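You operate a simulated robot arm through the tools that you are given. There is no shell and no other tool. Be economical: measure what you need, move in short steps, check, and stop when the job is done.

You are at the controls of a simulated two-armed robot. One attempt, no reset.

JOB
Unseal the pellet tub, unbolt it, lift off the blue lid and take out the scoop.
Fine: seal button first; the bolt is stiff, so the tub is held steady with the other hand; lid on the bench, scoop in the parts tray.
Where things are to end (x, y in the base frame): blue lid within 6 cm of [57, -35].

Only the result counts: the job must be done as asked and must still hold three seconds after the hand-in. Knocking over, shifting, dropping, spilling or breaking anything else fails it. A push-on lid holds only when it is set on centred and level and pressed home; a screw cap is set on level and turned clockwise until tight.

ROBOT AND FRAMES
Two 7-joint arms with two-finger parallel grippers on one trunk, on a base that drives. Base frame: it is fixed to the floor where the robot stands at the start and does not move with it; the origin is under the middle of the robot, x ahead of it, y to its left, z up; the surface under the hand at the start is at about z = 84. Lengths are in cm, angles in rad, forces in N, time in s.
The left shoulder is at the start at [6, 14.3, 97.8], the right one opposite. With the tool pointing down near the work surface each hand reaches from about 32 to 74 cm from the robot's upright axis, wherever it stands, measured 20 degrees to its own side. Places, roughly: blue parts tray [50, 60, 80]; fitting bench [70, 10, 80]; lid bolt [60, -10, 100]; yellow seal button on the lid [60, 10, 100]. Payload 1.57 kg a hand.
Tool frame (each hand has its own): the origin (TCP) lies between the finger pads and is the grasp point; the fingertips stand 3 cm ahead of it; z points along the fingers, y is the line along which they close. Largest opening 11 cm; finger width 2.4, thickness 1.2; the body of the gripper, 4.8 by 11.2 cm, starts 7.8 cm behind the TCP.
Orientation is that of the tool frame in the base frame, as a unit quaternion [x, y, z, w]. With the fingers straight down and closing along the base's y, the tool's x points along the base's -x, its y along +y and its z along -z.

CONTROLS
- The arms move only by the tool arm_command. It takes "left_targets", "right_targets" or both (then of equal length, played together; a hand with none holds still); each is text: rows parted by semicolons, each of 7 numbers parted by spaces: the shift along the tool's x, y, z in units of 40 mm (1.0 is 40 mm), then the turn, a rotation vector about the tool's x, y, z in units of 4 degrees (1.0 is 4 degrees), then the opening in per cent of the stroke, from 0 (shut) to 100 (fully open). In form: x y z wx wy wz grip; .... A call has 1 to 12 rows; each row shifts and turns the commanded pose from where the row before left it, along the tool's axes as they then stand. A call with a number of a shift or a turn outside -1 to 1 is refused whole. Rows are played at 5 a second. More than 5 cm and 0.15 rad between two rows, or a gripper value outside its range, and nothing of the call is played. A pose out of reach is approached as far as the arm can. The call stops where the force on the tool passes 40 N (or 10 N more than at its start, if that is more) or the arm is blocked; 0.2 s more then pass. The fingers move at their own pace (about 4.5 cm/s each) and stop on an object; they squeeze with about 35 N. The grip force told is the motor's: it shows also when the fingers shut on nothing. Time passes only in rows, and 0.2 s behind the last, so rows that do not move let the fingers close. The reply holds the time, the measured pose of the TCP, the force on the tool along the base axes, the opening and the grip force, in the units named above and with some noise, with the torque about the TCP (base axes, N m) and any sound that the robot's microphone picked up.
- Cameras (640 x 400 px; columns grow to the right, rows downward): "scene" is now at [4.99, 0.44, 159.36]; the picture's right is [0.07, -1.00, 0.00], its down [-0.71, -0.05, -0.70] and it looks along [0.70, 0.05, -0.71] (base axes); focal length 248 px, centre (320, 200). "left" rides on the left gripper at [7, -1.6, -14.1] in its tool frame; the picture's right is [0.23, 0.97, 0.00], its down [-0.86, 0.20, -0.48] and it looks along [-0.47, 0.11, 0.88] (tool axes); focal length 222 px, centre (320, 200). "right" rides on the right gripper at [7, 1.6, -14.1] in its tool frame; the picture's right is [-0.23, 0.97, 0.00], its down [-0.86, -0.20, -0.48] and it looks along [-0.47, -0.11, 0.88] (tool axes); focal length 222 px, centre (320, 200). There is no depth. A picture from a camera that has moved, and an enlarged one, comes with that camera's place and axes in the base frame and with its lens.
- grab_frame(camera): a new picture of that camera. It takes no simulated time.
- lift_body(by): slides the trunk up (or, below 0, down) by that many cm; the arms and the scene camera ride with it, the base frame stays. It gives what a move gives, with no picture.
- roll_base(legs): drives the robot by 1 to 6 legs, each [ahead, left, turn to the left] in cm, cm and rad, along the robot's own axes; the way and the turn of a leg run together, so that a leg with both is an arc; at most 150 cm and 3.142 rad a leg. The arms and the cameras ride along, it lands a little off, and it stops where it bumps. It gives what a move gives.
- pan_tilt(pan, tilt): turns the head with the scene camera to pan (to the left, within 1.501 rad either way) and tilt (down, from -0.506 to 1.204), counted from straight ahead of the robot. It gives what a move gives.
- inspect(camera, box): a new picture of the part [left, top, right, bottom] of that camera's present view, enlarged. It takes no simulated time.
- finish_job(): hands the job in; it is judged then, once.

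Work in short steps. Places have to be worked out from the pictures, the camera data and where the tool is seen: move nearer, look again, correct. Check each grasp and each placing, and mend what went wrong. You have 120 turns and 108 pictures in all, those below and enlarged ones among them. Open the grippers and draw the arms clear of the work before you hand the job in, unless the task says otherwise; then end with one line.

The tools are called after ">>>" as a command line: name --argument value ..., lists and objects as JSON in quotes. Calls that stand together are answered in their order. arm_command: Moves the arms, as the interface text tells. Its arguments: {"type":"object","properties":{"left_targets":{"type":"string"},"right_targets":{"type":"string"}},"required":[]} The other tools are called the same way: lift_body (by) slides the trunk up or down; roll_base (legs) drives the base; pan_tilt (pan, tilt) turns the head that bears the scene camera; grab_frame (camera) takes a picture; inspect (camera, box) takes an enlarged picture of a part of a camera's view; finish_job () hands the job in.

At the start:

```text
clock: 0.0
left_eef_pos: [54.9, 31.84, 99.88]
left_ee_rot: [0.0, 1.0, 0.0, 0.0]
left_ft_force: [-0.3, 0.1, 0.1]
left_wrist_torque: [-0.03, 0.0, -0.02]
left_gripper_width: 10.99
left_gripper_force: 0.1
right_eef_pos: [49.4, -20.13, 115.94]
right_ee_rot: [0.0, 1.0, 0.0, 0.001]
right_ft_force: [0.8, 0.6, 0.3]
right_wrist_torque: [0.03, -0.01, 0.02]
right_gripper_width: 10.98
right_gripper_force: 0.1
trunk travel left (down, up): [-57.7, 1.3]
robot x, y, heading: [0.27, -0.2, -0.0]
head pan, tilt: [0.068, 0.789]
```

scene: 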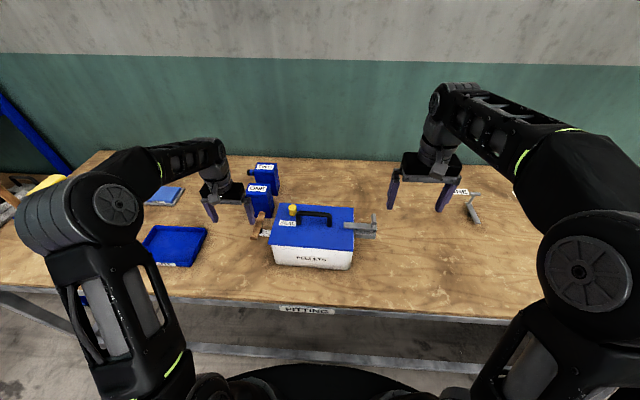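
right: 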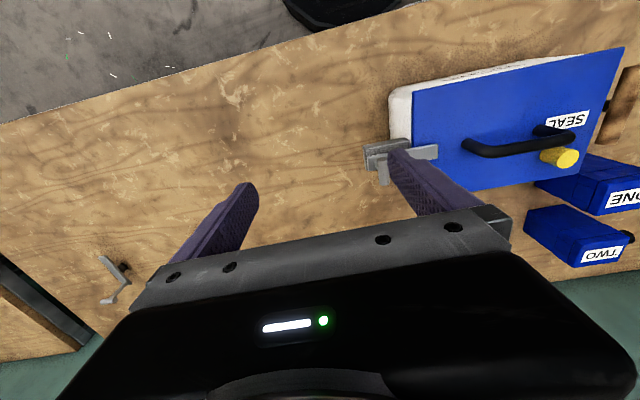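
left: 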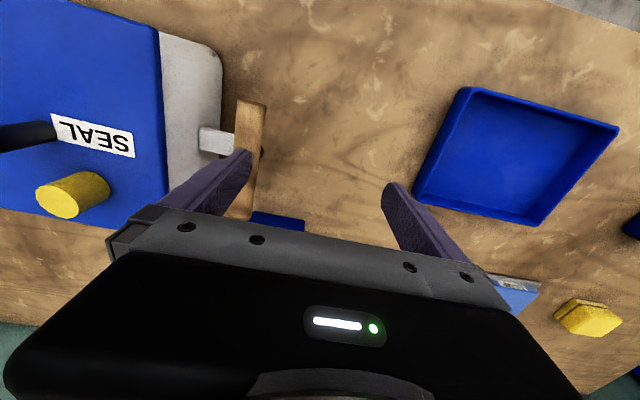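

The tub with its blue lid sits ahead; I look closer at the tub, bolt and side handle.

>>> inspect --camera "scene" --box '[230, 150, 390, 280]'

>>> inspect --camera "right" --box '[340, 40, 640, 280]'

>>> inspect --camera "left" --box '[0, 0, 320, 240]'

```text
3.08 times, centred on (310, 215) of scene
camera zoom: at [4.99, 0.44, 159.36], right [0.07, -1.0, 0.0], down [-0.71, -0.05, -0.7], along [0.7, 0.05, -0.71], focal length 761 px, centre (351, 154)
```

zoom: 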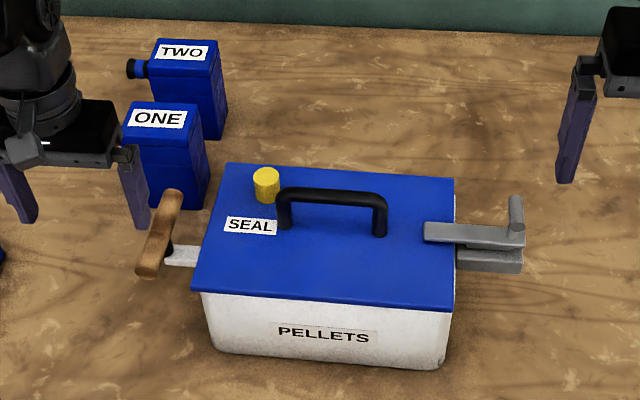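

```text
1.67 times, centred on (490, 160) of right
camera zoom: at [42.29, -18.37, 130.22], right [0.23, 0.97, 0.0], down [0.85, -0.2, 0.48], along [0.47, -0.11, -0.88], focal length 370 px, centre (37, 267)
```

zoom: 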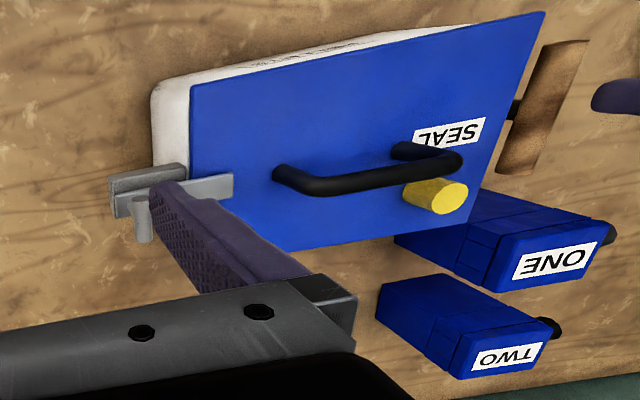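

```text
1.67 times, centred on (160, 120) of left
camera zoom: at [47.88, 30.25, 114.19], right [-0.23, 0.97, 0.0], down [0.86, 0.2, 0.48], along [0.47, 0.11, -0.88], focal length 370 px, centre (587, 333)
```

zoom: 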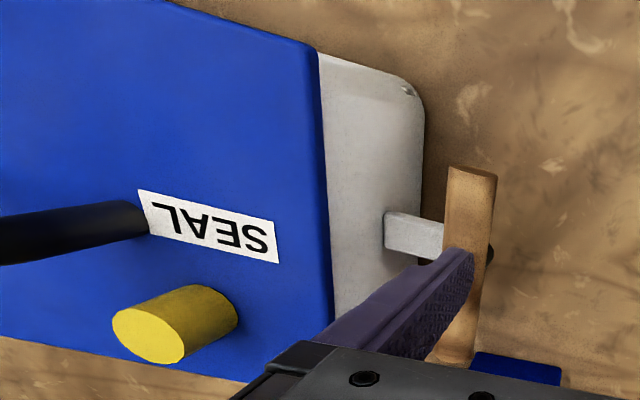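

Triangulated: button top ≈[60, 13.6, 100.1], bolt knob ≈[57.5, -12.7, 100.6], wooden grip along x at ≈[51..61.5, 25, 94]. I raise the left hand, shut it and hover over the button.

>>> arm_command --left_targets "0 0 -1 0 0 0 0;0 0 -1 0 0 0 0;0 0 -0.5 0 0 0 0;-0.255 -0.912 0 0 0 0 0;-0.255 -0.912 0 0 0 0 0;-0.255 -0.912 0 0 0 0 0;-0.255 -0.912 0 0 0 0 0;-0.255 -0.912 0 0 0 0 0;0 0 0 0 0 0 0;0 0 0 0 0 0 0"

>>> grab_frame --camera "left"

>>> grab_frame --camera "scene"

```text
clock: 2.2
left_eef_pos: [59.96, 13.45, 109.87]
left_ee_rot: [0.0, 1.0, 0.0, 0.001]
left_ft_force: [-0.2, 0.1, 0.1]
left_wrist_torque: [0.0, -0.02, 0.01]
left_gripper_width: 0.02
left_gripper_force: 21.1
right_eef_pos: [49.31, -20.2, 116.03]
right_ee_rot: [0.0, 1.0, 0.0, 0.001]
right_ft_force: [0.5, -0.6, 0.1]
right_wrist_torque: [0.03, 0.03, -0.01]
right_gripper_width: 11.03
right_gripper_force: 0.1
trunk travel left (down, up): [-57.7, 1.3]
robot x, y, heading: [0.0, -0.04, -0.005]
head pan, tilt: [0.068, 0.789]
```

```text
101 pictures are left
camera left: at [53.04, 11.9, 124.16], right [-0.23, 0.97, 0.0], down [0.85, 0.2, 0.48], along [0.47, 0.11, -0.88], focal length 222 px, centre (320, 200)
```

left: 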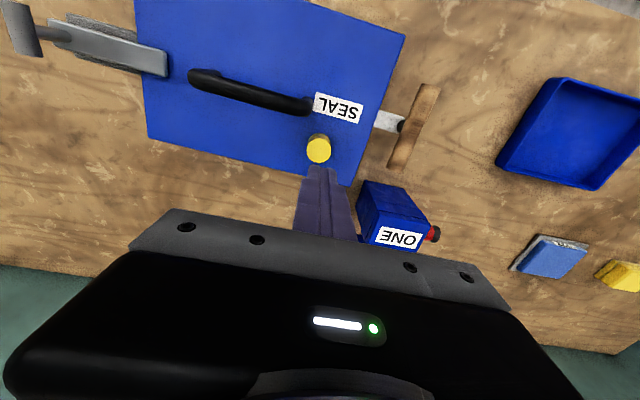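

```text
100 pictures are left
camera scene: at [5.0, 0.34, 159.36], right [0.07, -1.0, 0.0], down [-0.71, -0.05, -0.7], along [0.7, 0.05, -0.71], focal length 248 px, centre (320, 200)
```

scene: 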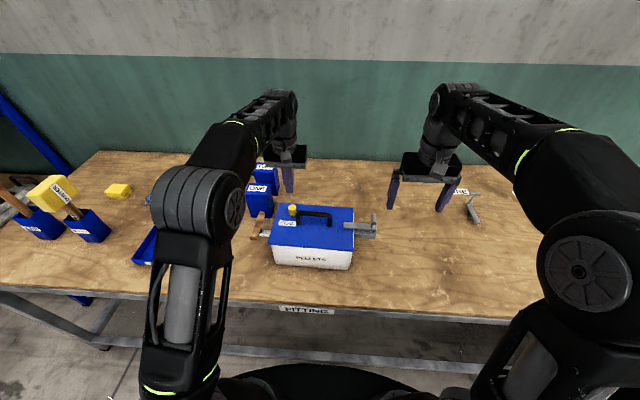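

Hover is centred over the button. I press straight down in small steps, listening for a click.

>>> arm_command --left_targets "0 0 1 0 0 0 0;0 0 0.5 0 0 0 0;0 0 0.1 0 0 0 0;0 0 0.1 0 0 0 0;0 0 0.1 0 0 0 0;0 0 0.1 0 0 0 0;0 0 0.1 0 0 0 0;0 0 0.1 0 0 0 0;0 0 0.1 0 0 0 0"

```text
clock: 4.2
left_eef_pos: [60.01, 13.7, 101.41]
left_ee_rot: [0.001, 1.0, 0.001, 0.001]
left_ft_force: [-0.9, 2.1, 12.4]
left_wrist_torque: [0.02, 0.02, -0.03]
left_gripper_width: 0.0
left_gripper_force: 20.9
right_eef_pos: [49.16, -20.07, 116.18]
right_ee_rot: [0.0, 1.0, 0.0, 0.001]
right_ft_force: [1.5, 0.6, 0.8]
right_wrist_torque: [0.01, -0.01, -0.01]
right_gripper_width: 10.96
right_gripper_force: 0.1
trunk travel left (down, up): [-57.7, 1.3]
robot x, y, heading: [-0.1, -0.22, 0.0]
head pan, tilt: [0.068, 0.789]
```

Contact at 12 N with no sound yet; I keep pressing.

>>> arm_command --left_targets "0 0 0.1 0 0 0 0;0 0 0.1 0 0 0 0;0 0 0.1 0 0 0 0;0 0 0.1 0 0 0 0;0 0 0.1 0 0 0 0;0 0 0.1 0 0 0 0"

```text
clock: 4.9
left_eef_pos: [59.93, 13.62, 101.51]
left_ee_rot: [0.0, 1.0, -0.002, 0.014]
left_ft_force: [-10.6, 5.6, 110.0]
left_wrist_torque: [0.32, 1.28, 0.02]
left_gripper_width: 0.01
left_gripper_force: 21.6
right_eef_pos: [48.62, -20.2, 116.43]
right_ee_rot: [-0.001, 1.0, 0.001, 0.003]
right_ft_force: [0.1, -0.8, -0.3]
right_wrist_torque: [0.02, -0.1, 0.01]
right_gripper_width: 11.01
right_gripper_force: 0.1
trunk travel left (down, up): [-57.7, 1.3]
robot x, y, heading: [0.1, 0.21, 0.0]
head pan, tilt: [0.068, 0.789]
stopped in row 3 (left hand): the force on the tool passed its limit at 43 N (the readings are from after the stop); the commanded pose is now the measured one
```

It bottomed out hard (tip ≈98.5). I raise a little and look at the button.

>>> arm_command --left_targets "0 0 -0.5 0 0 0 0;0 0 -0.5 0 0 0 0;0 0 -0.5 0 0 0 0;0 0 0 0 0 0 0"

>>> inspect --camera "left" --box '[200, 60, 440, 240]'

>>> inspect --camera "scene" --box '[250, 180, 390, 280]'

```text
clock: 5.9
left_eef_pos: [60.14, 13.65, 106.53]
left_ee_rot: [0.0, 1.0, 0.0, 0.004]
left_ft_force: [0.5, -0.4, 0.6]
left_wrist_torque: [0.04, 0.04, -0.01]
left_gripper_width: 0.0
left_gripper_force: 21.3
right_eef_pos: [49.29, -20.08, 116.05]
right_ee_rot: [-0.001, 1.0, 0.0, 0.001]
right_ft_force: [-0.1, -1.0, 0.1]
right_wrist_torque: [0.0, 0.02, -0.01]
right_gripper_width: 10.99
right_gripper_force: 0.0
trunk travel left (down, up): [-57.7, 1.3]
robot x, y, heading: [0.07, -0.26, -0.003]
head pan, tilt: [0.068, 0.789]
```

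```text
2.22 times, centred on (320, 150) of left
camera zoom: at [52.98, 12.09, 120.72], right [-0.23, 0.97, 0.0], down [0.85, 0.2, 0.49], along [0.47, 0.11, -0.87], focal length 494 px, centre (320, 311)
```

zoom: 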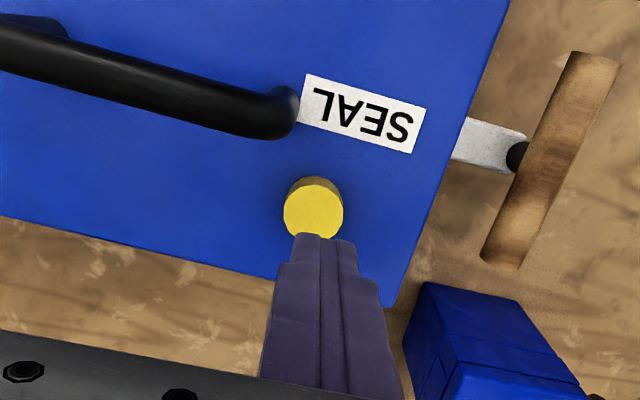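

```text
4.00 times, centred on (320, 230) of scene
camera zoom: at [4.98, 0.44, 159.36], right [0.07, -1.0, 0.0], down [-0.71, -0.05, -0.71], along [0.7, 0.05, -0.71], focal length 990 px, centre (320, 80)
```

zoom: 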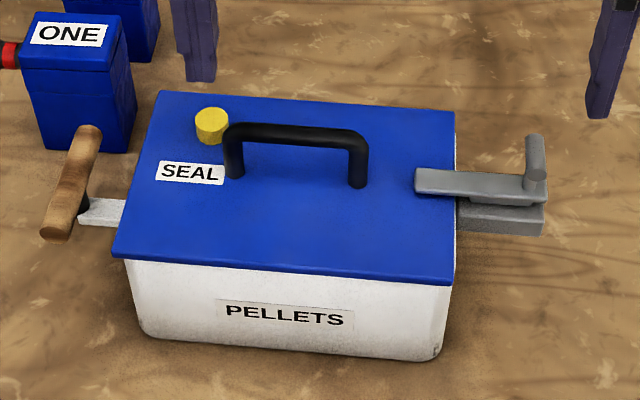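

The button top dropped about 1 cm and stays down: the seal is pressed. Next I bring the left hand, part open, above the wooden grip's near half (x≈53.3, clear of the post).

>>> arm_command --left_targets "0 0 -0.4 0 0 0 45;0.57 0.947 0 0 0 0 45;0.57 0.947 0 0 0 0 45;0.57 0.947 0 0 0 0 45;0 0 0.9 0 0 0 45;0 0 0.9 0 0 0 45;0 0 0 0 0 0 45"

>>> grab_frame --camera "left"

```text
clock: 7.5
left_eef_pos: [53.4, 24.92, 101.1]
left_ee_rot: [0.0, 1.0, 0.0, 0.004]
left_ft_force: [-0.2, 0.3, 0.1]
left_wrist_torque: [-0.04, -0.03, 0.0]
left_gripper_width: 4.94
left_gripper_force: 0.1
right_eef_pos: [49.28, -20.06, 116.05]
right_ee_rot: [-0.001, 1.0, 0.0, 0.001]
right_ft_force: [0.5, 0.3, 0.0]
right_wrist_torque: [0.0, -0.01, 0.02]
right_gripper_width: 10.99
right_gripper_force: 0.0
trunk travel left (down, up): [-57.7, 1.3]
robot x, y, heading: [-0.24, -0.02, 0.0]
head pan, tilt: [0.068, 0.789]
```

```text
97 pictures are left
camera left: at [46.2, 23.38, 115.16], right [-0.23, 0.97, 0.0], down [0.85, 0.2, 0.49], along [0.47, 0.11, -0.87], focal length 222 px, centre (320, 200)
```

left: 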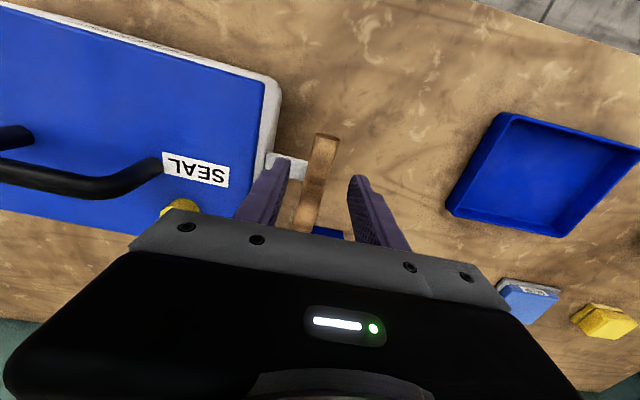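

The post meets the wood around x≈55–57, so the far half is roomier; I shift to x≈59.3 and go down to the grip height.

>>> arm_command --left_targets "-0.74 0.02 0 0 0 0 45;-0.74 0 0 0 0 0 45;0 0 0.6 0 0 0 45;0 0 0.6 0 0 0 45;0 0 0.55 0 0 0 45;0 0 0 0 0 0 45"

>>> grab_frame --camera "left"

>>> inspect --camera "scene" --box '[200, 150, 340, 250]'

```text
clock: 8.9
left_eef_pos: [59.28, 24.97, 94.02]
left_ee_rot: [0.001, 1.0, -0.001, 0.004]
left_ft_force: [0.0, 0.7, 0.9]
left_wrist_torque: [-0.01, 0.03, 0.0]
left_gripper_width: 4.93
left_gripper_force: 0.0
right_eef_pos: [49.27, -20.14, 116.11]
right_ee_rot: [0.0, 1.0, 0.0, 0.001]
right_ft_force: [-0.2, 0.2, 0.1]
right_wrist_torque: [0.01, -0.02, 0.01]
right_gripper_width: 11.03
right_gripper_force: 0.0
trunk travel left (down, up): [-57.7, 1.3]
robot x, y, heading: [0.3, 0.08, -0.001]
head pan, tilt: [0.068, 0.789]
```

```text
96 pictures are left
camera left: at [52.11, 23.45, 108.18], right [-0.23, 0.97, 0.0], down [0.85, 0.2, 0.49], along [0.47, 0.11, -0.87], focal length 222 px, centre (320, 200)
```

left: 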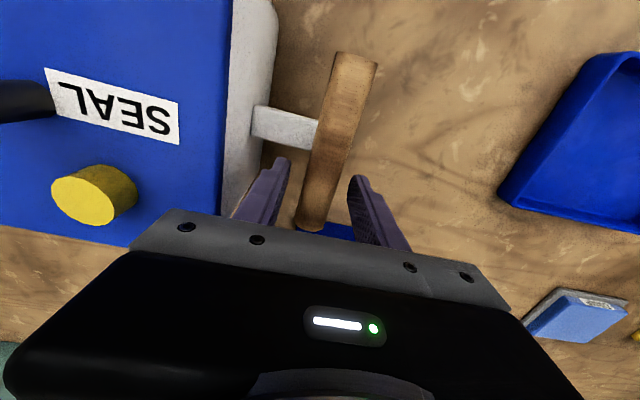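

```text
4.00 times, centred on (270, 200) of scene
camera zoom: at [4.97, 0.43, 159.36], right [0.07, -1.0, 0.0], down [-0.71, -0.05, -0.71], along [0.7, 0.05, -0.71], focal length 990 px, centre (520, 200)
```

zoom: 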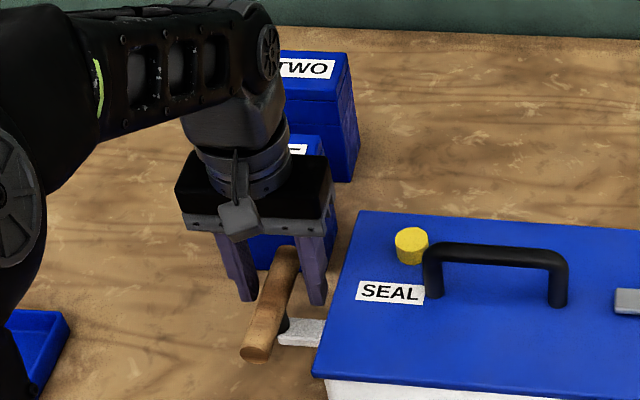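

Fingers straddle the wood well. I close the left hand on it.

>>> arm_command --left_targets "0 0 0 0 0 0 0;0 0 0 0 0 0 0;0 0 0 0 0 0 0;0 0 0 0 0 0 0;0 0 0 0 0 0 0"

>>> grab_frame --camera "right"

```text
clock: 10.1
left_eef_pos: [59.18, 25.01, 94.04]
left_ee_rot: [0.0, 1.0, 0.0, 0.003]
left_ft_force: [-2.4, -2.6, 0.7]
left_wrist_torque: [-0.11, -0.18, -0.72]
left_gripper_width: 2.4
left_gripper_force: 34.4
right_eef_pos: [49.33, -20.08, 116.11]
right_ee_rot: [0.0, 1.0, 0.0, 0.001]
right_ft_force: [-0.3, 0.0, -0.6]
right_wrist_torque: [0.03, 0.02, 0.0]
right_gripper_width: 11.02
right_gripper_force: 0.1
trunk travel left (down, up): [-57.7, 1.3]
robot x, y, heading: [-0.27, 0.33, -0.004]
head pan, tilt: [0.068, 0.789]
```

```text
94 pictures are left
camera right: at [42.28, -18.38, 130.22], right [0.23, 0.97, 0.0], down [0.85, -0.2, 0.48], along [0.47, -0.11, -0.88], focal length 222 px, centre (320, 200)
```

right: 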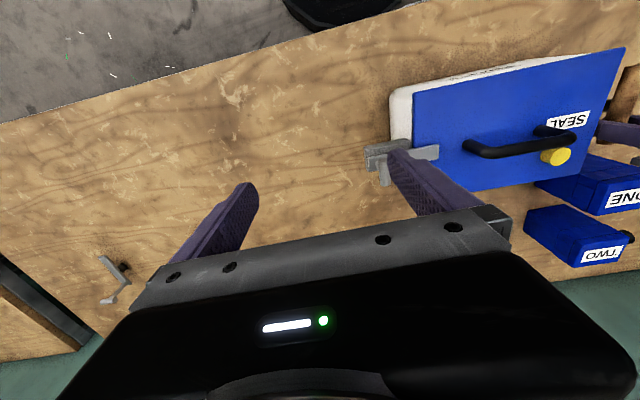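

Firm grip, width 2.4 cm. Now the right hand goes above the bolt knob for a closer look.

>>> arm_command --right_targets "-0.683 0.617 0 0 0 0 45;-0.683 0.617 0 0 0 0 45;-0.683 0.617 0 0 0 0 45;0 0 0.9 0 0 0 45;0 0 0.9 0 0 0 45;0 0 0 0 0 0 45"

>>> grab_frame --camera "right"

>>> inspect --camera "scene" --box '[300, 160, 440, 260]'

```text
clock: 11.5
left_eef_pos: [59.24, 25.06, 94.02]
left_ee_rot: [0.001, 1.0, 0.0, 0.005]
left_ft_force: [-0.4, 2.8, -0.3]
left_wrist_torque: [-0.02, 0.29, -0.42]
left_gripper_width: 2.37
left_gripper_force: 34.8
right_eef_pos: [50.34, -19.32, 108.67]
right_ee_rot: [0.0, 1.0, 0.0, 0.0]
right_ft_force: [0.3, 0.7, -0.1]
right_wrist_torque: [0.01, -0.03, -0.02]
right_gripper_width: 4.96
right_gripper_force: 0.1
right hand out of reach, approached as far as the arm can: row 1, 2, 3
trunk travel left (down, up): [-57.7, 1.3]
robot x, y, heading: [0.12, -0.14, -0.003]
head pan, tilt: [0.068, 0.789]
```

```text
93 pictures are left
camera right: at [43.28, -17.55, 122.89], right [0.23, 0.97, 0.0], down [0.85, -0.2, 0.48], along [0.47, -0.11, -0.88], focal length 222 px, centre (320, 200)
```

right: 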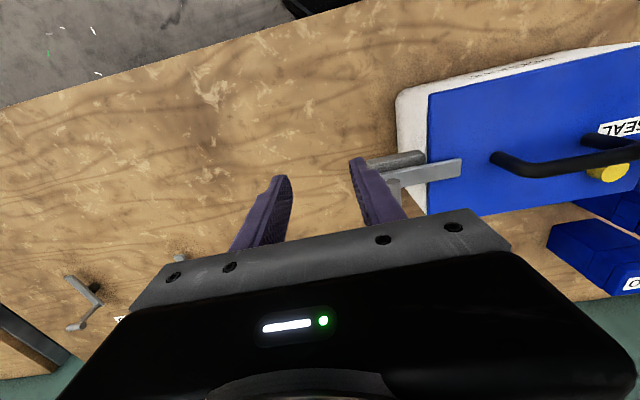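

```text
4.00 times, centred on (370, 210) of scene
camera zoom: at [5.0, 0.49, 159.36], right [0.07, -1.0, 0.0], down [-0.71, -0.05, -0.7], along [0.7, 0.05, -0.71], focal length 990 px, centre (120, 160)
```

zoom: 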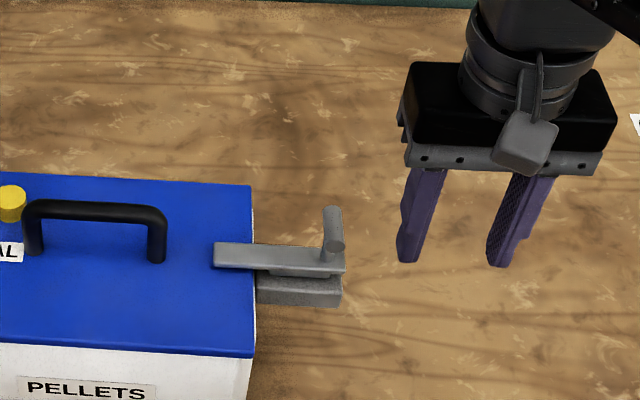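

The right hand was out of reach at that height but is lower now. I move it toward +x behind the knob, still above it, to view the knob unobstructed.

>>> arm_command --right_targets "-0.8 0 0 0 0 0 45;-0.8 0 0 0 0 0 45;-0.8 0 0 0 0 0 45;0 0 0 0 0 0 45"

>>> grab_frame --camera "right"

```text
clock: 12.5
left_eef_pos: [59.23, 25.0, 94.07]
left_ee_rot: [0.0, 1.0, 0.0, 0.004]
left_ft_force: [-0.3, 1.0, -0.5]
left_wrist_torque: [-0.02, 0.11, -0.21]
left_gripper_width: 2.35
left_gripper_force: 35.0
right_eef_pos: [59.69, -19.38, 108.77]
right_ee_rot: [0.0, 1.0, 0.0, 0.0]
right_ft_force: [-0.4, 0.1, -0.3]
right_wrist_torque: [0.01, 0.0, 0.0]
right_gripper_width: 4.93
right_gripper_force: 0.0
trunk travel left (down, up): [-57.7, 1.3]
robot x, y, heading: [-0.21, -0.05, 0.003]
head pan, tilt: [0.068, 0.789]
```

```text
91 pictures are left
camera right: at [52.71, -17.62, 122.84], right [0.23, 0.97, 0.0], down [0.85, -0.2, 0.48], along [0.47, -0.11, -0.88], focal length 222 px, centre (320, 200)
```

right: 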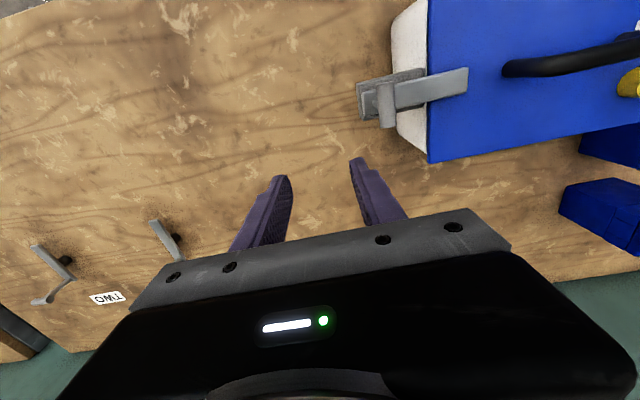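

>>> inspect --camera "right" --box '[330, 30, 490, 140]'

```text
3.64 times, centred on (410, 85) of right
camera zoom: at [52.71, -17.62, 122.84], right [0.23, 0.97, 0.0], down [0.85, -0.2, 0.48], along [0.47, -0.11, -0.88], focal length 808 px, centre (-7, 618)
```

zoom: 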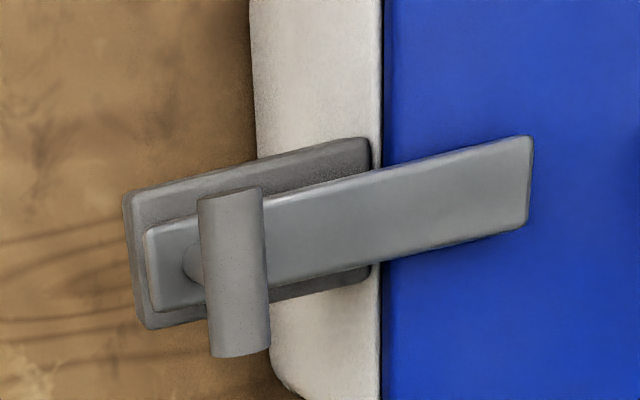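

It's a slide bolt with a horizontal cylindrical grip along x, ≈[54.5..58.3, -12.2, 100.4], on a short stub. I position above it and lower to about z 102.

>>> arm_command --right_targets "0.4 0.9 0 0 0 0 40;0.425 0.875 0 0 0 0 40;0 0 0.5 0 0 0 40;0 0 0.5 0 0 0 40;0 0 0 0 0 0 40"

>>> grab_frame --camera "right"

>>> inspect --camera "scene" --box '[320, 160, 420, 240]'

```text
clock: 13.7
left_eef_pos: [59.21, 25.05, 94.14]
left_ee_rot: [0.0, 1.0, -0.001, 0.004]
left_ft_force: [0.2, -0.3, 0.4]
left_wrist_torque: [-0.01, -0.08, -0.38]
left_gripper_width: 2.34
left_gripper_force: 35.0
right_eef_pos: [56.56, -12.31, 104.6]
right_ee_rot: [0.0, 1.0, 0.0, 0.002]
right_ft_force: [-0.3, 0.0, -0.1]
right_wrist_torque: [-0.02, 0.04, 0.0]
right_gripper_width: 4.4
right_gripper_force: 0.1
trunk travel left (down, up): [-57.7, 1.3]
robot x, y, heading: [-0.18, 0.13, 0.003]
head pan, tilt: [0.068, 0.789]
```

```text
89 pictures are left
camera right: at [49.47, -10.55, 118.72], right [0.23, 0.97, 0.0], down [0.85, -0.2, 0.48], along [0.47, -0.11, -0.88], focal length 222 px, centre (320, 200)
```

right: 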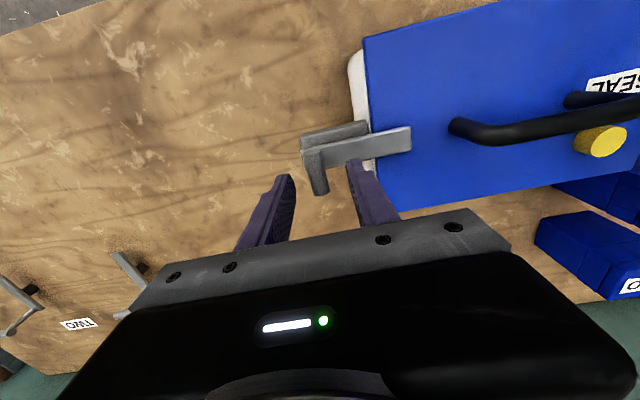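

```text
5.00 times, centred on (370, 200) of scene
camera zoom: at [4.99, 0.46, 159.36], right [0.07, -1.0, 0.0], down [-0.71, -0.05, -0.7], along [0.7, 0.05, -0.71], focal length 1237 px, centre (70, 200)
```

zoom: 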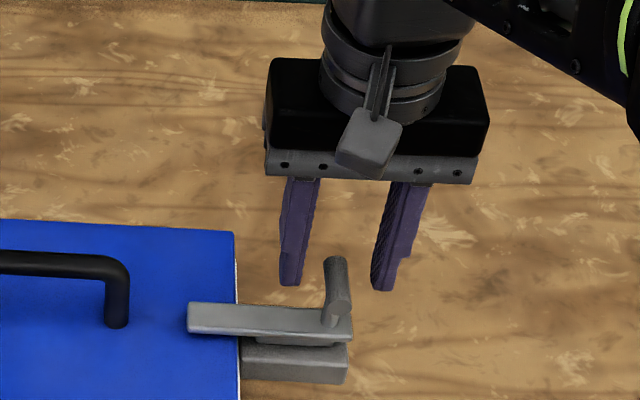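

Aligned over the cylinder (≈[54.6..58, -12.4]). Lowering 2.8 cm and closing.

>>> arm_command --right_targets "0 0 0.35 0 0 0 40;0 0 0.35 0 0 0 40;0 0 0 0 0 0 40;0 0 0 0 0 0 0;0 0 0 0 0 0 0;0 0 0 0 0 0 0;0 0 0 0 0 0 0"

>>> inspect --camera "scene" --box '[320, 160, 420, 240]'

```text
clock: 15.3
left_eef_pos: [59.18, 25.04, 94.07]
left_ee_rot: [0.0, 1.0, 0.0, 0.005]
left_ft_force: [-2.3, 2.6, -0.2]
left_wrist_torque: [0.01, -0.06, -0.37]
left_gripper_width: 2.35
left_gripper_force: 35.0
right_eef_pos: [56.5, -12.47, 101.93]
right_ee_rot: [0.001, 1.0, 0.0, 0.001]
right_ft_force: [-0.2, -3.4, 0.7]
right_wrist_torque: [0.0, -0.01, -0.23]
right_gripper_width: 1.38
right_gripper_force: 30.6
trunk travel left (down, up): [-57.7, 1.3]
robot x, y, heading: [-0.1, 0.17, 0.002]
head pan, tilt: [0.068, 0.789]
```

```text
5.00 times, centred on (370, 200) of scene
camera zoom: at [4.99, 0.42, 159.36], right [0.07, -1.0, 0.0], down [-0.71, -0.05, -0.7], along [0.7, 0.05, -0.71], focal length 1237 px, centre (70, 200)
```

zoom: 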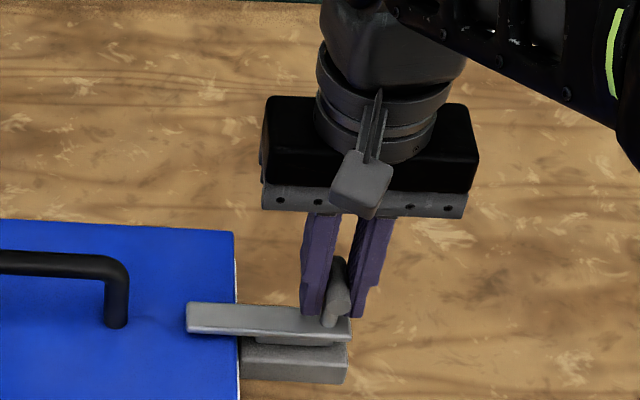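

Gripped at 1.4 cm. Now pull slowly along −y while the left hand holds.

>>> arm_command --right_targets "0 -0.1 0 0 0 0 0;0 -0.1 0 0 0 0 0;0 -0.1 0 0 0 0 0;0 -0.1 0 0 0 0 0;0 -0.1 0 0 0 0 0;0 -0.1 0 0 0 0 0"

```text
clock: 16.7
left_eef_pos: [59.24, 24.9, 94.01]
left_ee_rot: [-0.001, 1.0, 0.0, 0.004]
left_ft_force: [-2.2, -11.0, 5.2]
left_wrist_torque: [-0.25, -0.07, -0.51]
left_gripper_width: 2.35
left_gripper_force: 34.6
right_eef_pos: [56.62, -14.8, 101.93]
right_ee_rot: [0.001, 1.0, -0.001, 0.0]
right_ft_force: [2.6, 6.5, 0.4]
right_wrist_torque: [0.07, 0.33, -0.16]
right_gripper_width: 1.43
right_gripper_force: 30.8
trunk travel left (down, up): [-57.7, 1.3]
robot x, y, heading: [-0.0, 0.18, 0.001]
head pan, tilt: [0.068, 0.789]
```

Slid 2.3 cm with ~10 N; the left hand takes the reaction. I continue.

>>> arm_command --right_targets "0 -0.1 0 0 0 0 0;0 -0.1 0 0 0 0 0;0 -0.1 0 0 0 0 0;0 -0.1 0 0 0 0 0;0 -0.1 0 0 0 0 0;0 -0.1 0 0 0 0 0;0 -0.1 0 0 0 0 0"

>>> inspect --camera "scene" --box '[310, 160, 430, 250]'

```text
clock: 18.3
left_eef_pos: [59.17, 24.9, 94.03]
left_ee_rot: [0.001, 1.0, -0.002, 0.003]
left_ft_force: [-3.2, -17.4, 2.5]
left_wrist_torque: [0.01, -0.25, -0.07]
left_gripper_width: 2.36
left_gripper_force: 34.9
right_eef_pos: [56.54, -17.22, 102.0]
right_ee_rot: [-0.001, 1.0, 0.001, 0.0]
right_ft_force: [1.2, 18.6, -0.6]
right_wrist_torque: [0.04, 0.04, -0.28]
right_gripper_width: 1.4
right_gripper_force: 30.4
trunk travel left (down, up): [-57.7, 1.3]
robot x, y, heading: [-0.14, 0.04, 0.004]
head pan, tilt: [0.068, 0.789]
```

```text
4.44 times, centred on (370, 205) of scene
camera zoom: at [5.04, 0.45, 159.35], right [0.07, -1.0, 0.0], down [-0.71, -0.05, -0.7], along [0.7, 0.05, -0.71], focal length 1100 px, centre (98, 178)
```

zoom: 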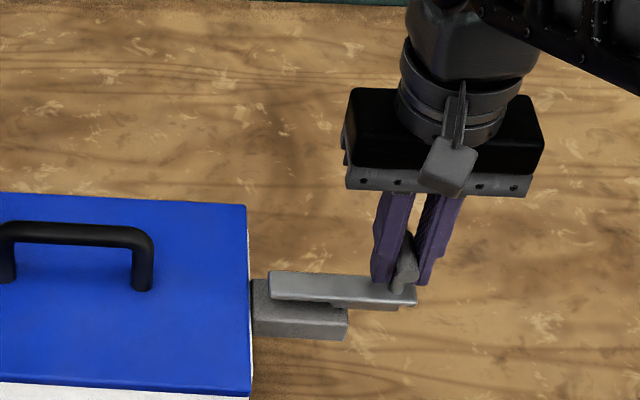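

The bar end now clears the lid; I pull a little more to find the stop.

>>> arm_command --right_targets "0 -0.1 0 0 0 0 0;0 -0.1 0 0 0 0 0;0 0 0 0 0 0 0"

```text
clock: 19.1
left_eef_pos: [59.32, 24.29, 93.97]
left_ee_rot: [0.003, 1.0, -0.005, 0.003]
left_ft_force: [-3.6, -36.8, 1.6]
left_wrist_torque: [0.09, 0.02, -0.19]
left_gripper_width: 2.37
left_gripper_force: 35.1
right_eef_pos: [56.5, -17.74, 101.9]
right_ee_rot: [-0.002, 1.0, 0.005, 0.0]
right_ft_force: [4.4, 37.0, -3.9]
right_wrist_torque: [0.07, -0.33, -0.35]
right_gripper_width: 1.44
right_gripper_force: 30.5
trunk travel left (down, up): [-57.7, 1.3]
robot x, y, heading: [0.13, -0.17, -0.003]
head pan, tilt: [0.068, 0.789]
```

End stop reached (37 N). I ease back, release and rise with the right hand.

>>> arm_command --right_targets "0 0.1 0 0 0 0 0;0 0.08 0 0 0 0 0;0 0 0 0 0 0 40;0 0 0 0 0 0 40;0 0 -0.5 0 0 0 40;0 0 -0.5 0 0 0 40;0 0 -0.5 0 0 0 40;0 0 0 0 0 0 40"

>>> grab_frame --camera "right"

>>> inspect --camera "scene" --box '[250, 170, 410, 280]'

```text
clock: 20.9
left_eef_pos: [59.15, 25.11, 94.06]
left_ee_rot: [0.0, 1.0, 0.0, 0.005]
left_ft_force: [1.2, 4.9, 0.6]
left_wrist_torque: [-0.02, -0.18, -0.09]
left_gripper_width: 2.35
left_gripper_force: 34.7
right_eef_pos: [56.58, -17.44, 108.03]
right_ee_rot: [0.001, 1.0, 0.0, 0.001]
right_ft_force: [0.9, 0.3, -1.0]
right_wrist_torque: [0.02, 0.0, 0.0]
right_gripper_width: 4.4
right_gripper_force: 0.1
trunk travel left (down, up): [-57.7, 1.3]
robot x, y, heading: [0.01, -0.24, -0.004]
head pan, tilt: [0.068, 0.789]
```

```text
85 pictures are left
camera right: at [49.58, -15.72, 122.07], right [0.23, 0.97, 0.0], down [0.85, -0.2, 0.48], along [0.47, -0.11, -0.88], focal length 222 px, centre (320, 200)
```

right: 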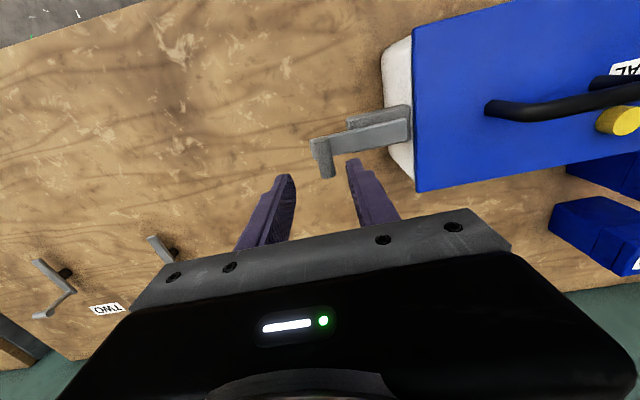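

```text
3.64 times, centred on (330, 225) of scene
camera zoom: at [4.98, 0.51, 159.36], right [0.07, -1.0, 0.0], down [-0.71, -0.05, -0.7], along [0.7, 0.05, -0.71], focal length 900 px, centre (284, 109)
```

zoom: 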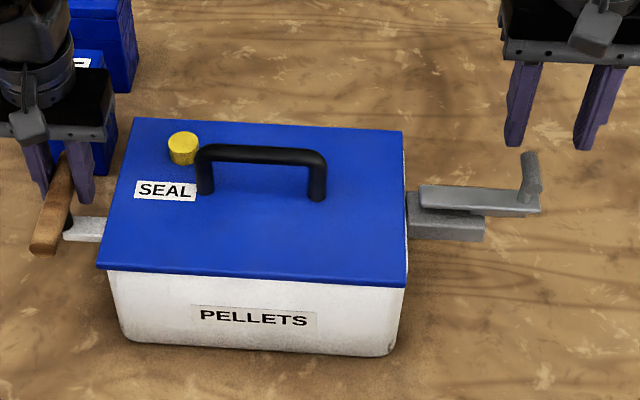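

Bolt is fully clear of the lid. I release the left hand and retreat it up and out, while the right hand starts turning 90° about its axis (to close along x for the lid handle).

>>> arm_command --left_targets "0 0 0 0 0 0 45;0 0 0 0 0 0 45;0 0 -1 0 0 0 45;0 0 -1 0 0 0 45;0 0 -1 0 0 0 45;0 1 0 0 0 0 45;0 1 0 0 0 0 45;0 1 0 0 0 0 45;0 0 0 0 0 0 45;0 0 0 0 0 0 45;0 0 0 0 0 0 45;0 0 0 0 0 0 45" --right_targets "0 0 0 0 0 1 60;0 0 0 0 0 1 60;0 0 0 0 0 1 60;0 0 0 0 0 1 60;0 0 0 0 0 1 60;0 0 0 0 0 1 60;0 0 0 0 0 1 60;0 0 0 0 0 1 60;0 0 0 0 0 1 60;0 0 0 0 0 1 60;0 0 0 0 0 1 60;0 0 0 0 0 1 60"

>>> inspect --camera "scene" --box '[250, 170, 410, 280]'

```text
clock: 23.5
left_eef_pos: [59.2, 37.18, 106.11]
left_ee_rot: [0.0, 1.0, -0.001, 0.004]
left_ft_force: [0.0, 0.1, 0.0]
left_wrist_torque: [0.0, -0.01, -0.03]
left_gripper_width: 4.94
left_gripper_force: 0.0
right_eef_pos: [56.61, -17.55, 107.83]
right_ee_rot: [0.408, 0.913, 0.0, 0.002]
right_ft_force: [-0.5, -0.3, 0.3]
right_wrist_torque: [-0.01, 0.01, 0.01]
right_gripper_width: 6.63
right_gripper_force: 0.0
trunk travel left (down, up): [-57.7, 1.3]
robot x, y, heading: [-0.17, -0.05, 0.0]
head pan, tilt: [0.068, 0.789]
```

```text
3.64 times, centred on (330, 225) of scene
camera zoom: at [5.0, 0.47, 159.36], right [0.07, -1.0, 0.0], down [-0.71, -0.05, -0.7], along [0.7, 0.05, -0.71], focal length 900 px, centre (284, 109)
```

zoom: 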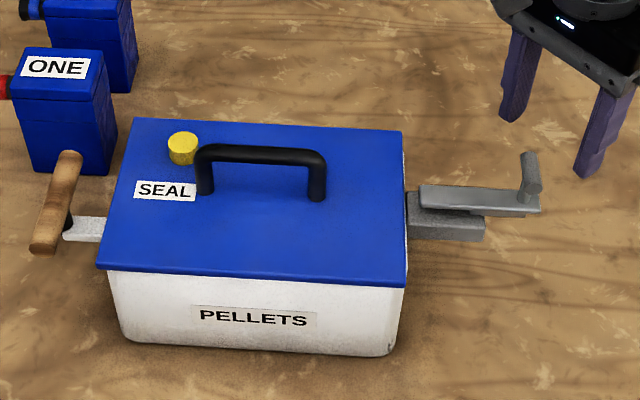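

Nothing shifted. I finish the turn to 90°.

>>> arm_command --right_targets "0 0 0 0 0 1 60;0 0 0 0 0 1 60;0 0 0 0 0 1 60;0 0 0 0 0 1 60;0 0 0 0 0 1 60;0 0 0 0 0 1 60;0 0 0 0 0 1 60;0 0 0 0 0 1 60;0 0 0 0 0 1 60;0 0 0 0 0 1 60;0 0 0 0 0 0.5 60;0 0 0 0 0 0 60"

>>> grab_frame --camera "right"

```text
clock: 26.1
left_eef_pos: [59.27, 37.17, 106.09]
left_ee_rot: [0.0, 1.0, -0.001, 0.004]
left_ft_force: [-0.4, 0.1, 0.4]
left_wrist_torque: [-0.01, -0.05, 0.01]
left_gripper_width: 4.95
left_gripper_force: 0.0
right_eef_pos: [56.55, -17.54, 108.09]
right_ee_rot: [0.708, 0.706, 0.001, 0.001]
right_ft_force: [0.2, 0.4, -0.3]
right_wrist_torque: [0.02, -0.01, 0.02]
right_gripper_width: 6.6
right_gripper_force: 0.0
trunk travel left (down, up): [-57.7, 1.3]
robot x, y, heading: [0.06, -0.12, 0.001]
head pan, tilt: [0.068, 0.789]
```

```text
82 pictures are left
camera right: at [58.12, -10.47, 122.09], right [0.97, -0.23, 0.0], down [-0.2, -0.85, 0.48], along [-0.11, -0.47, -0.88], focal length 222 px, centre (320, 200)
```

right: 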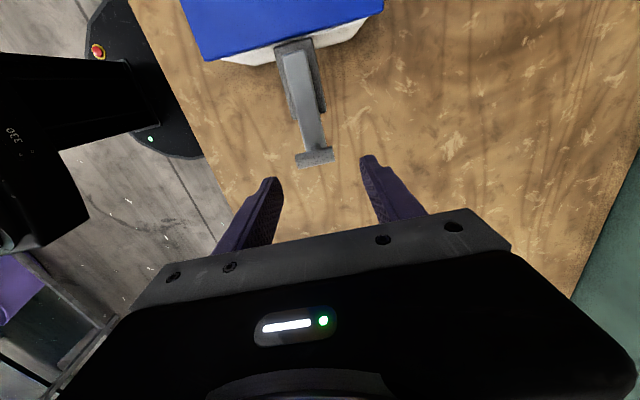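

Now tool x = +y base, tool y = +x base. I move over the lid handle centre (≈[55.4, 6.1]).

>>> arm_command --right_targets "0.985 -0.045 0 0 0 0 45;0.985 -0.045 0 0 0 0 45;0.985 -0.045 0 0 0 0 45;0.985 -0.045 0 0 0 0 45;0.985 -0.045 0 0 0 0 45;0.985 -0.05 0 0 0 0 45;0 0 0 0 0 0 45"

>>> grab_frame --camera "right"

>>> inspect --camera "scene" --box '[250, 170, 410, 280]'

```text
clock: 27.7
left_eef_pos: [59.2, 37.02, 106.13]
left_ee_rot: [0.0, 1.0, 0.0, 0.004]
left_ft_force: [0.0, 0.2, 0.4]
left_wrist_torque: [0.01, 0.0, 0.01]
left_gripper_width: 4.9
left_gripper_force: 0.0
right_eef_pos: [55.12, 6.12, 107.92]
right_ee_rot: [0.707, 0.707, 0.001, 0.001]
right_ft_force: [-0.1, -0.9, -0.2]
right_wrist_torque: [-0.01, -0.03, -0.04]
right_gripper_width: 4.96
right_gripper_force: 0.0
trunk travel left (down, up): [-57.7, 1.3]
robot x, y, heading: [0.04, 0.18, 0.002]
head pan, tilt: [0.068, 0.789]
```

```text
81 pictures are left
camera right: at [56.8, 13.29, 122.06], right [0.97, -0.23, 0.0], down [-0.2, -0.85, 0.48], along [-0.11, -0.47, -0.88], focal length 222 px, centre (320, 200)
```

right: 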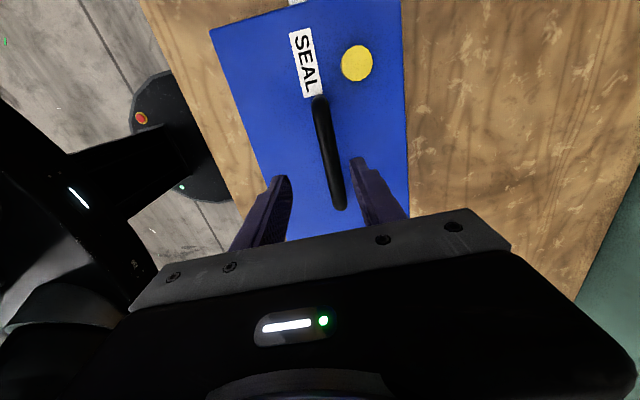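

```text
3.64 times, centred on (330, 225) of scene
camera zoom: at [4.98, 0.39, 159.36], right [0.07, -1.0, 0.0], down [-0.71, -0.05, -0.71], along [0.7, 0.05, -0.71], focal length 900 px, centre (284, 109)
```

zoom: 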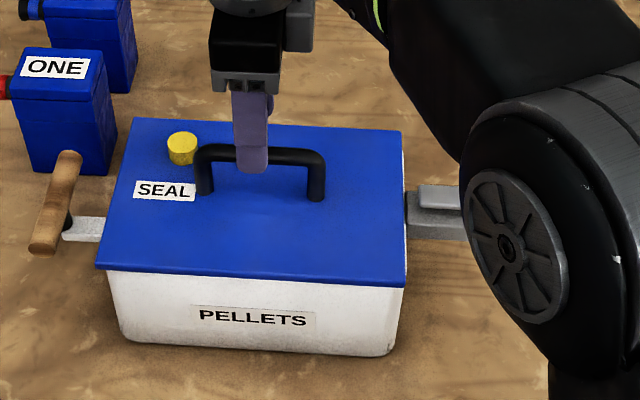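

Handle bar sits at x≈56.1, y 1.5–11.3. I adjust, lower to z≈101.3 and close.

>>> arm_command --right_targets "0.06 0.23 0 0 0 0 45;0 0 0.6 0 0 0 45;0 0 0.6 0 0 0 45;0 0 0.45 0 0 0 45;0 0 0 0 0 0 45;0 0 0 0 0 0 0;0 0 0 0 0 0 0;0 0 0 0 0 0 0;0 0 0 0 0 0 0;0 0 0 0 0 0 0"

>>> inspect --camera "scene" --box '[250, 170, 410, 280]'

>>> grab_frame --camera "right"

```text
clock: 29.9
left_eef_pos: [59.18, 37.1, 105.96]
left_ee_rot: [0.0, 1.0, 0.0, 0.005]
left_ft_force: [0.5, -0.1, 0.7]
left_wrist_torque: [0.03, -0.02, -0.01]
left_gripper_width: 4.96
left_gripper_force: 0.0
right_eef_pos: [56.19, 6.39, 101.34]
right_ee_rot: [0.707, 0.708, 0.0, 0.0]
right_ft_force: [0.3, -0.6, -0.7]
right_wrist_torque: [0.12, 0.02, -0.07]
right_gripper_width: 1.49
right_gripper_force: 31.4
trunk travel left (down, up): [-57.7, 1.3]
robot x, y, heading: [0.11, -0.18, 0.0]
head pan, tilt: [0.068, 0.789]
```

```text
3.64 times, centred on (330, 225) of scene
camera zoom: at [5.0, 0.45, 159.36], right [0.07, -1.0, 0.0], down [-0.71, -0.05, -0.7], along [0.7, 0.05, -0.71], focal length 900 px, centre (284, 109)
```

zoom: 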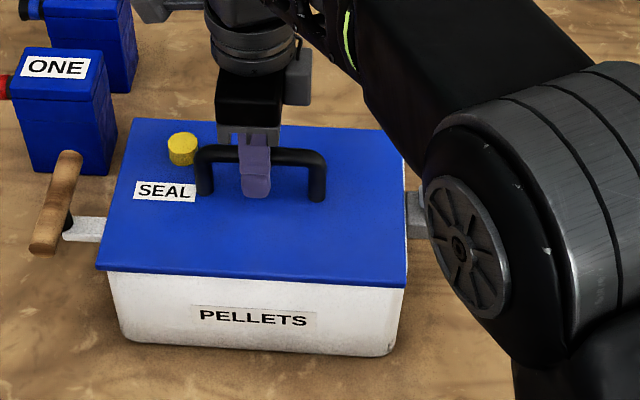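

```text
78 pictures are left
camera right: at [57.87, 13.43, 115.56], right [0.97, -0.23, 0.0], down [-0.2, -0.85, 0.48], along [-0.11, -0.47, -0.88], focal length 222 px, centre (320, 200)
```

right: 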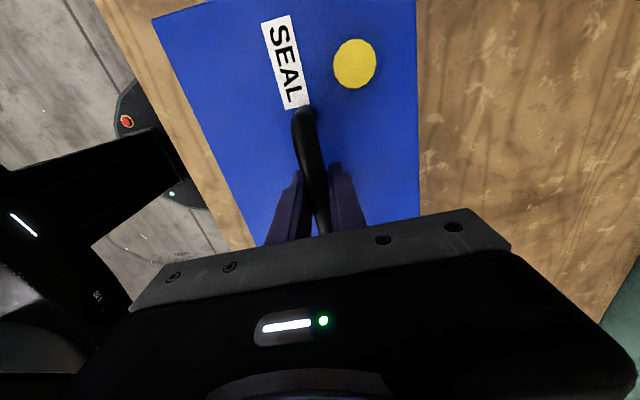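

Handle gripped at 1.5 cm. I lift slowly by 4 cm and check.

>>> arm_command --right_targets "0 0 -0.15 0 0 0 0;0 0 -0.2 0 0 0 0;0 0 -0.25 0 0 0 0;0 0 -0.3 0 0 0 0;0 0 0 0 0 0 0"

>>> grab_frame --camera "scene"

```text
clock: 31.1
left_eef_pos: [59.31, 37.13, 106.03]
left_ee_rot: [0.001, 1.0, 0.0, 0.004]
left_ft_force: [-0.3, 0.2, 0.3]
left_wrist_torque: [0.03, -0.03, 0.05]
left_gripper_width: 4.96
left_gripper_force: 0.1
right_eef_pos: [56.34, 6.28, 105.04]
right_ee_rot: [0.707, 0.707, 0.001, 0.0]
right_ft_force: [-0.1, -0.8, -0.6]
right_wrist_torque: [0.02, 0.0, 0.01]
right_gripper_width: 1.48
right_gripper_force: 31.4
trunk travel left (down, up): [-57.7, 1.3]
robot x, y, heading: [0.73, 0.46, -0.001]
head pan, tilt: [0.068, 0.789]
```

```text
77 pictures are left
camera scene: at [5.02, 0.46, 159.36], right [0.07, -1.0, 0.0], down [-0.71, -0.05, -0.7], along [0.7, 0.05, -0.71], focal length 248 px, centre (320, 200)
```

scene: 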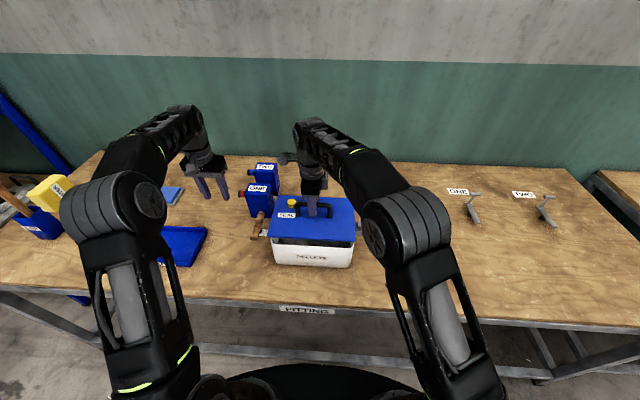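

The lid is off and level, tub undisturbed. I raise it to z≈112, pull it toward the robot a bit to stay in reach, and carry it to the right over the bolt.

>>> arm_command --right_targets "0 0 -0.6 0 0 0 0;0 0 -0.6 0 0 0 0;0 -0.6 -0.5 0 0 0 0;0 -0.6 0 0 0 0 0;0 -0.4 0 0 0 0 0;-0.8 0 0 0 0 0 0;-0.8 0 0 0 0 0 0;-0.8 0 0 0 0 0 0;-0.8 0 0 0 0 0 0;0 0 0 0 0 0 0"

>>> grab_frame --camera "scene"

```text
clock: 33.3
left_eef_pos: [59.15, 37.13, 106.08]
left_ee_rot: [-0.001, 1.0, -0.001, 0.005]
left_ft_force: [0.3, 0.5, -0.3]
left_wrist_torque: [0.0, 0.0, 0.02]
left_gripper_width: 4.95
left_gripper_force: 0.1
right_eef_pos: [49.9, -6.43, 109.41]
right_ee_rot: [0.707, 0.707, 0.0, 0.001]
right_ft_force: [0.5, 0.3, -1.6]
right_wrist_torque: [-0.01, 0.02, 0.03]
right_gripper_width: 1.5
right_gripper_force: 30.9
right hand out of reach, approached as far as the arm can: row 2
trunk travel left (down, up): [-57.7, 1.3]
robot x, y, heading: [-0.26, -0.21, 0.002]
head pan, tilt: [0.068, 0.789]
```

```text
76 pictures are left
camera scene: at [5.02, 0.51, 159.36], right [0.07, -1.0, 0.0], down [-0.71, -0.05, -0.7], along [0.7, 0.05, -0.71], focal length 248 px, centre (320, 200)
```

scene: 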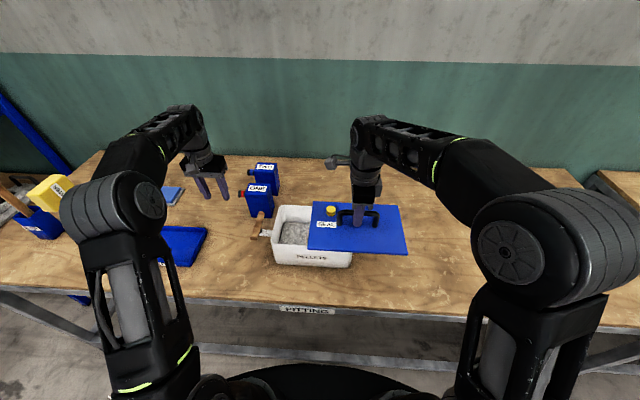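

Lid is at z 109.4 (clear so far); I raise 3 cm more now that reach allows, then carry on to y≈−35.

>>> arm_command --right_targets "0 0 -0.4 0 0 0 0;0 0 -0.4 0 0 0 0;-0.8 0 0 0 0 0 0;-0.8 0 0 0 0 0 0;-0.8 0 0 0 0 0 0;-0.8 0 0 0 0 0 0;-0.8 0 0 0 0 0 0;-0.8 0 0 0 0 0 0;-0.8 0 0 0 0 0 0;-0.8 0 0 0 0 0 0;-0.8 0 0 0 0 0 0;0 0 0 0 0 0 0"

>>> grab_frame --camera "scene"

```text
clock: 35.9
left_eef_pos: [59.28, 37.17, 105.97]
left_ee_rot: [0.0, 1.0, -0.001, 0.005]
left_ft_force: [-0.3, 0.4, 0.5]
left_wrist_torque: [-0.01, 0.02, 0.0]
left_gripper_width: 4.96
left_gripper_force: 0.1
right_eef_pos: [49.94, -35.3, 112.77]
right_ee_rot: [0.707, 0.707, 0.001, 0.001]
right_ft_force: [-0.4, 0.0, -1.3]
right_wrist_torque: [0.0, -0.03, 0.02]
right_gripper_width: 1.53
right_gripper_force: 30.5
trunk travel left (down, up): [-57.7, 1.3]
robot x, y, heading: [-0.01, -0.09, -0.003]
head pan, tilt: [0.068, 0.789]
```

```text
75 pictures are left
camera scene: at [5.0, 0.48, 159.36], right [0.07, -1.0, 0.0], down [-0.71, -0.05, -0.7], along [0.7, 0.05, -0.71], focal length 248 px, centre (320, 200)
```

scene: 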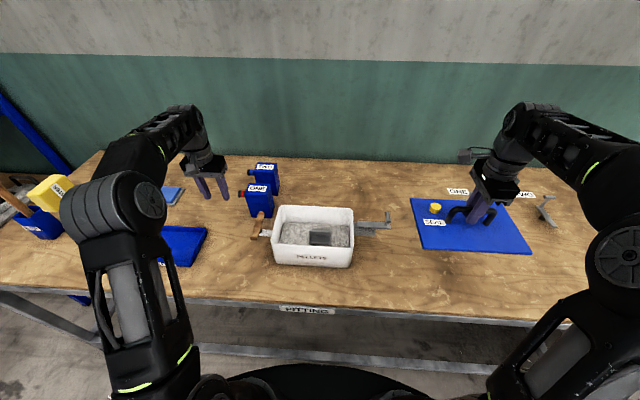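

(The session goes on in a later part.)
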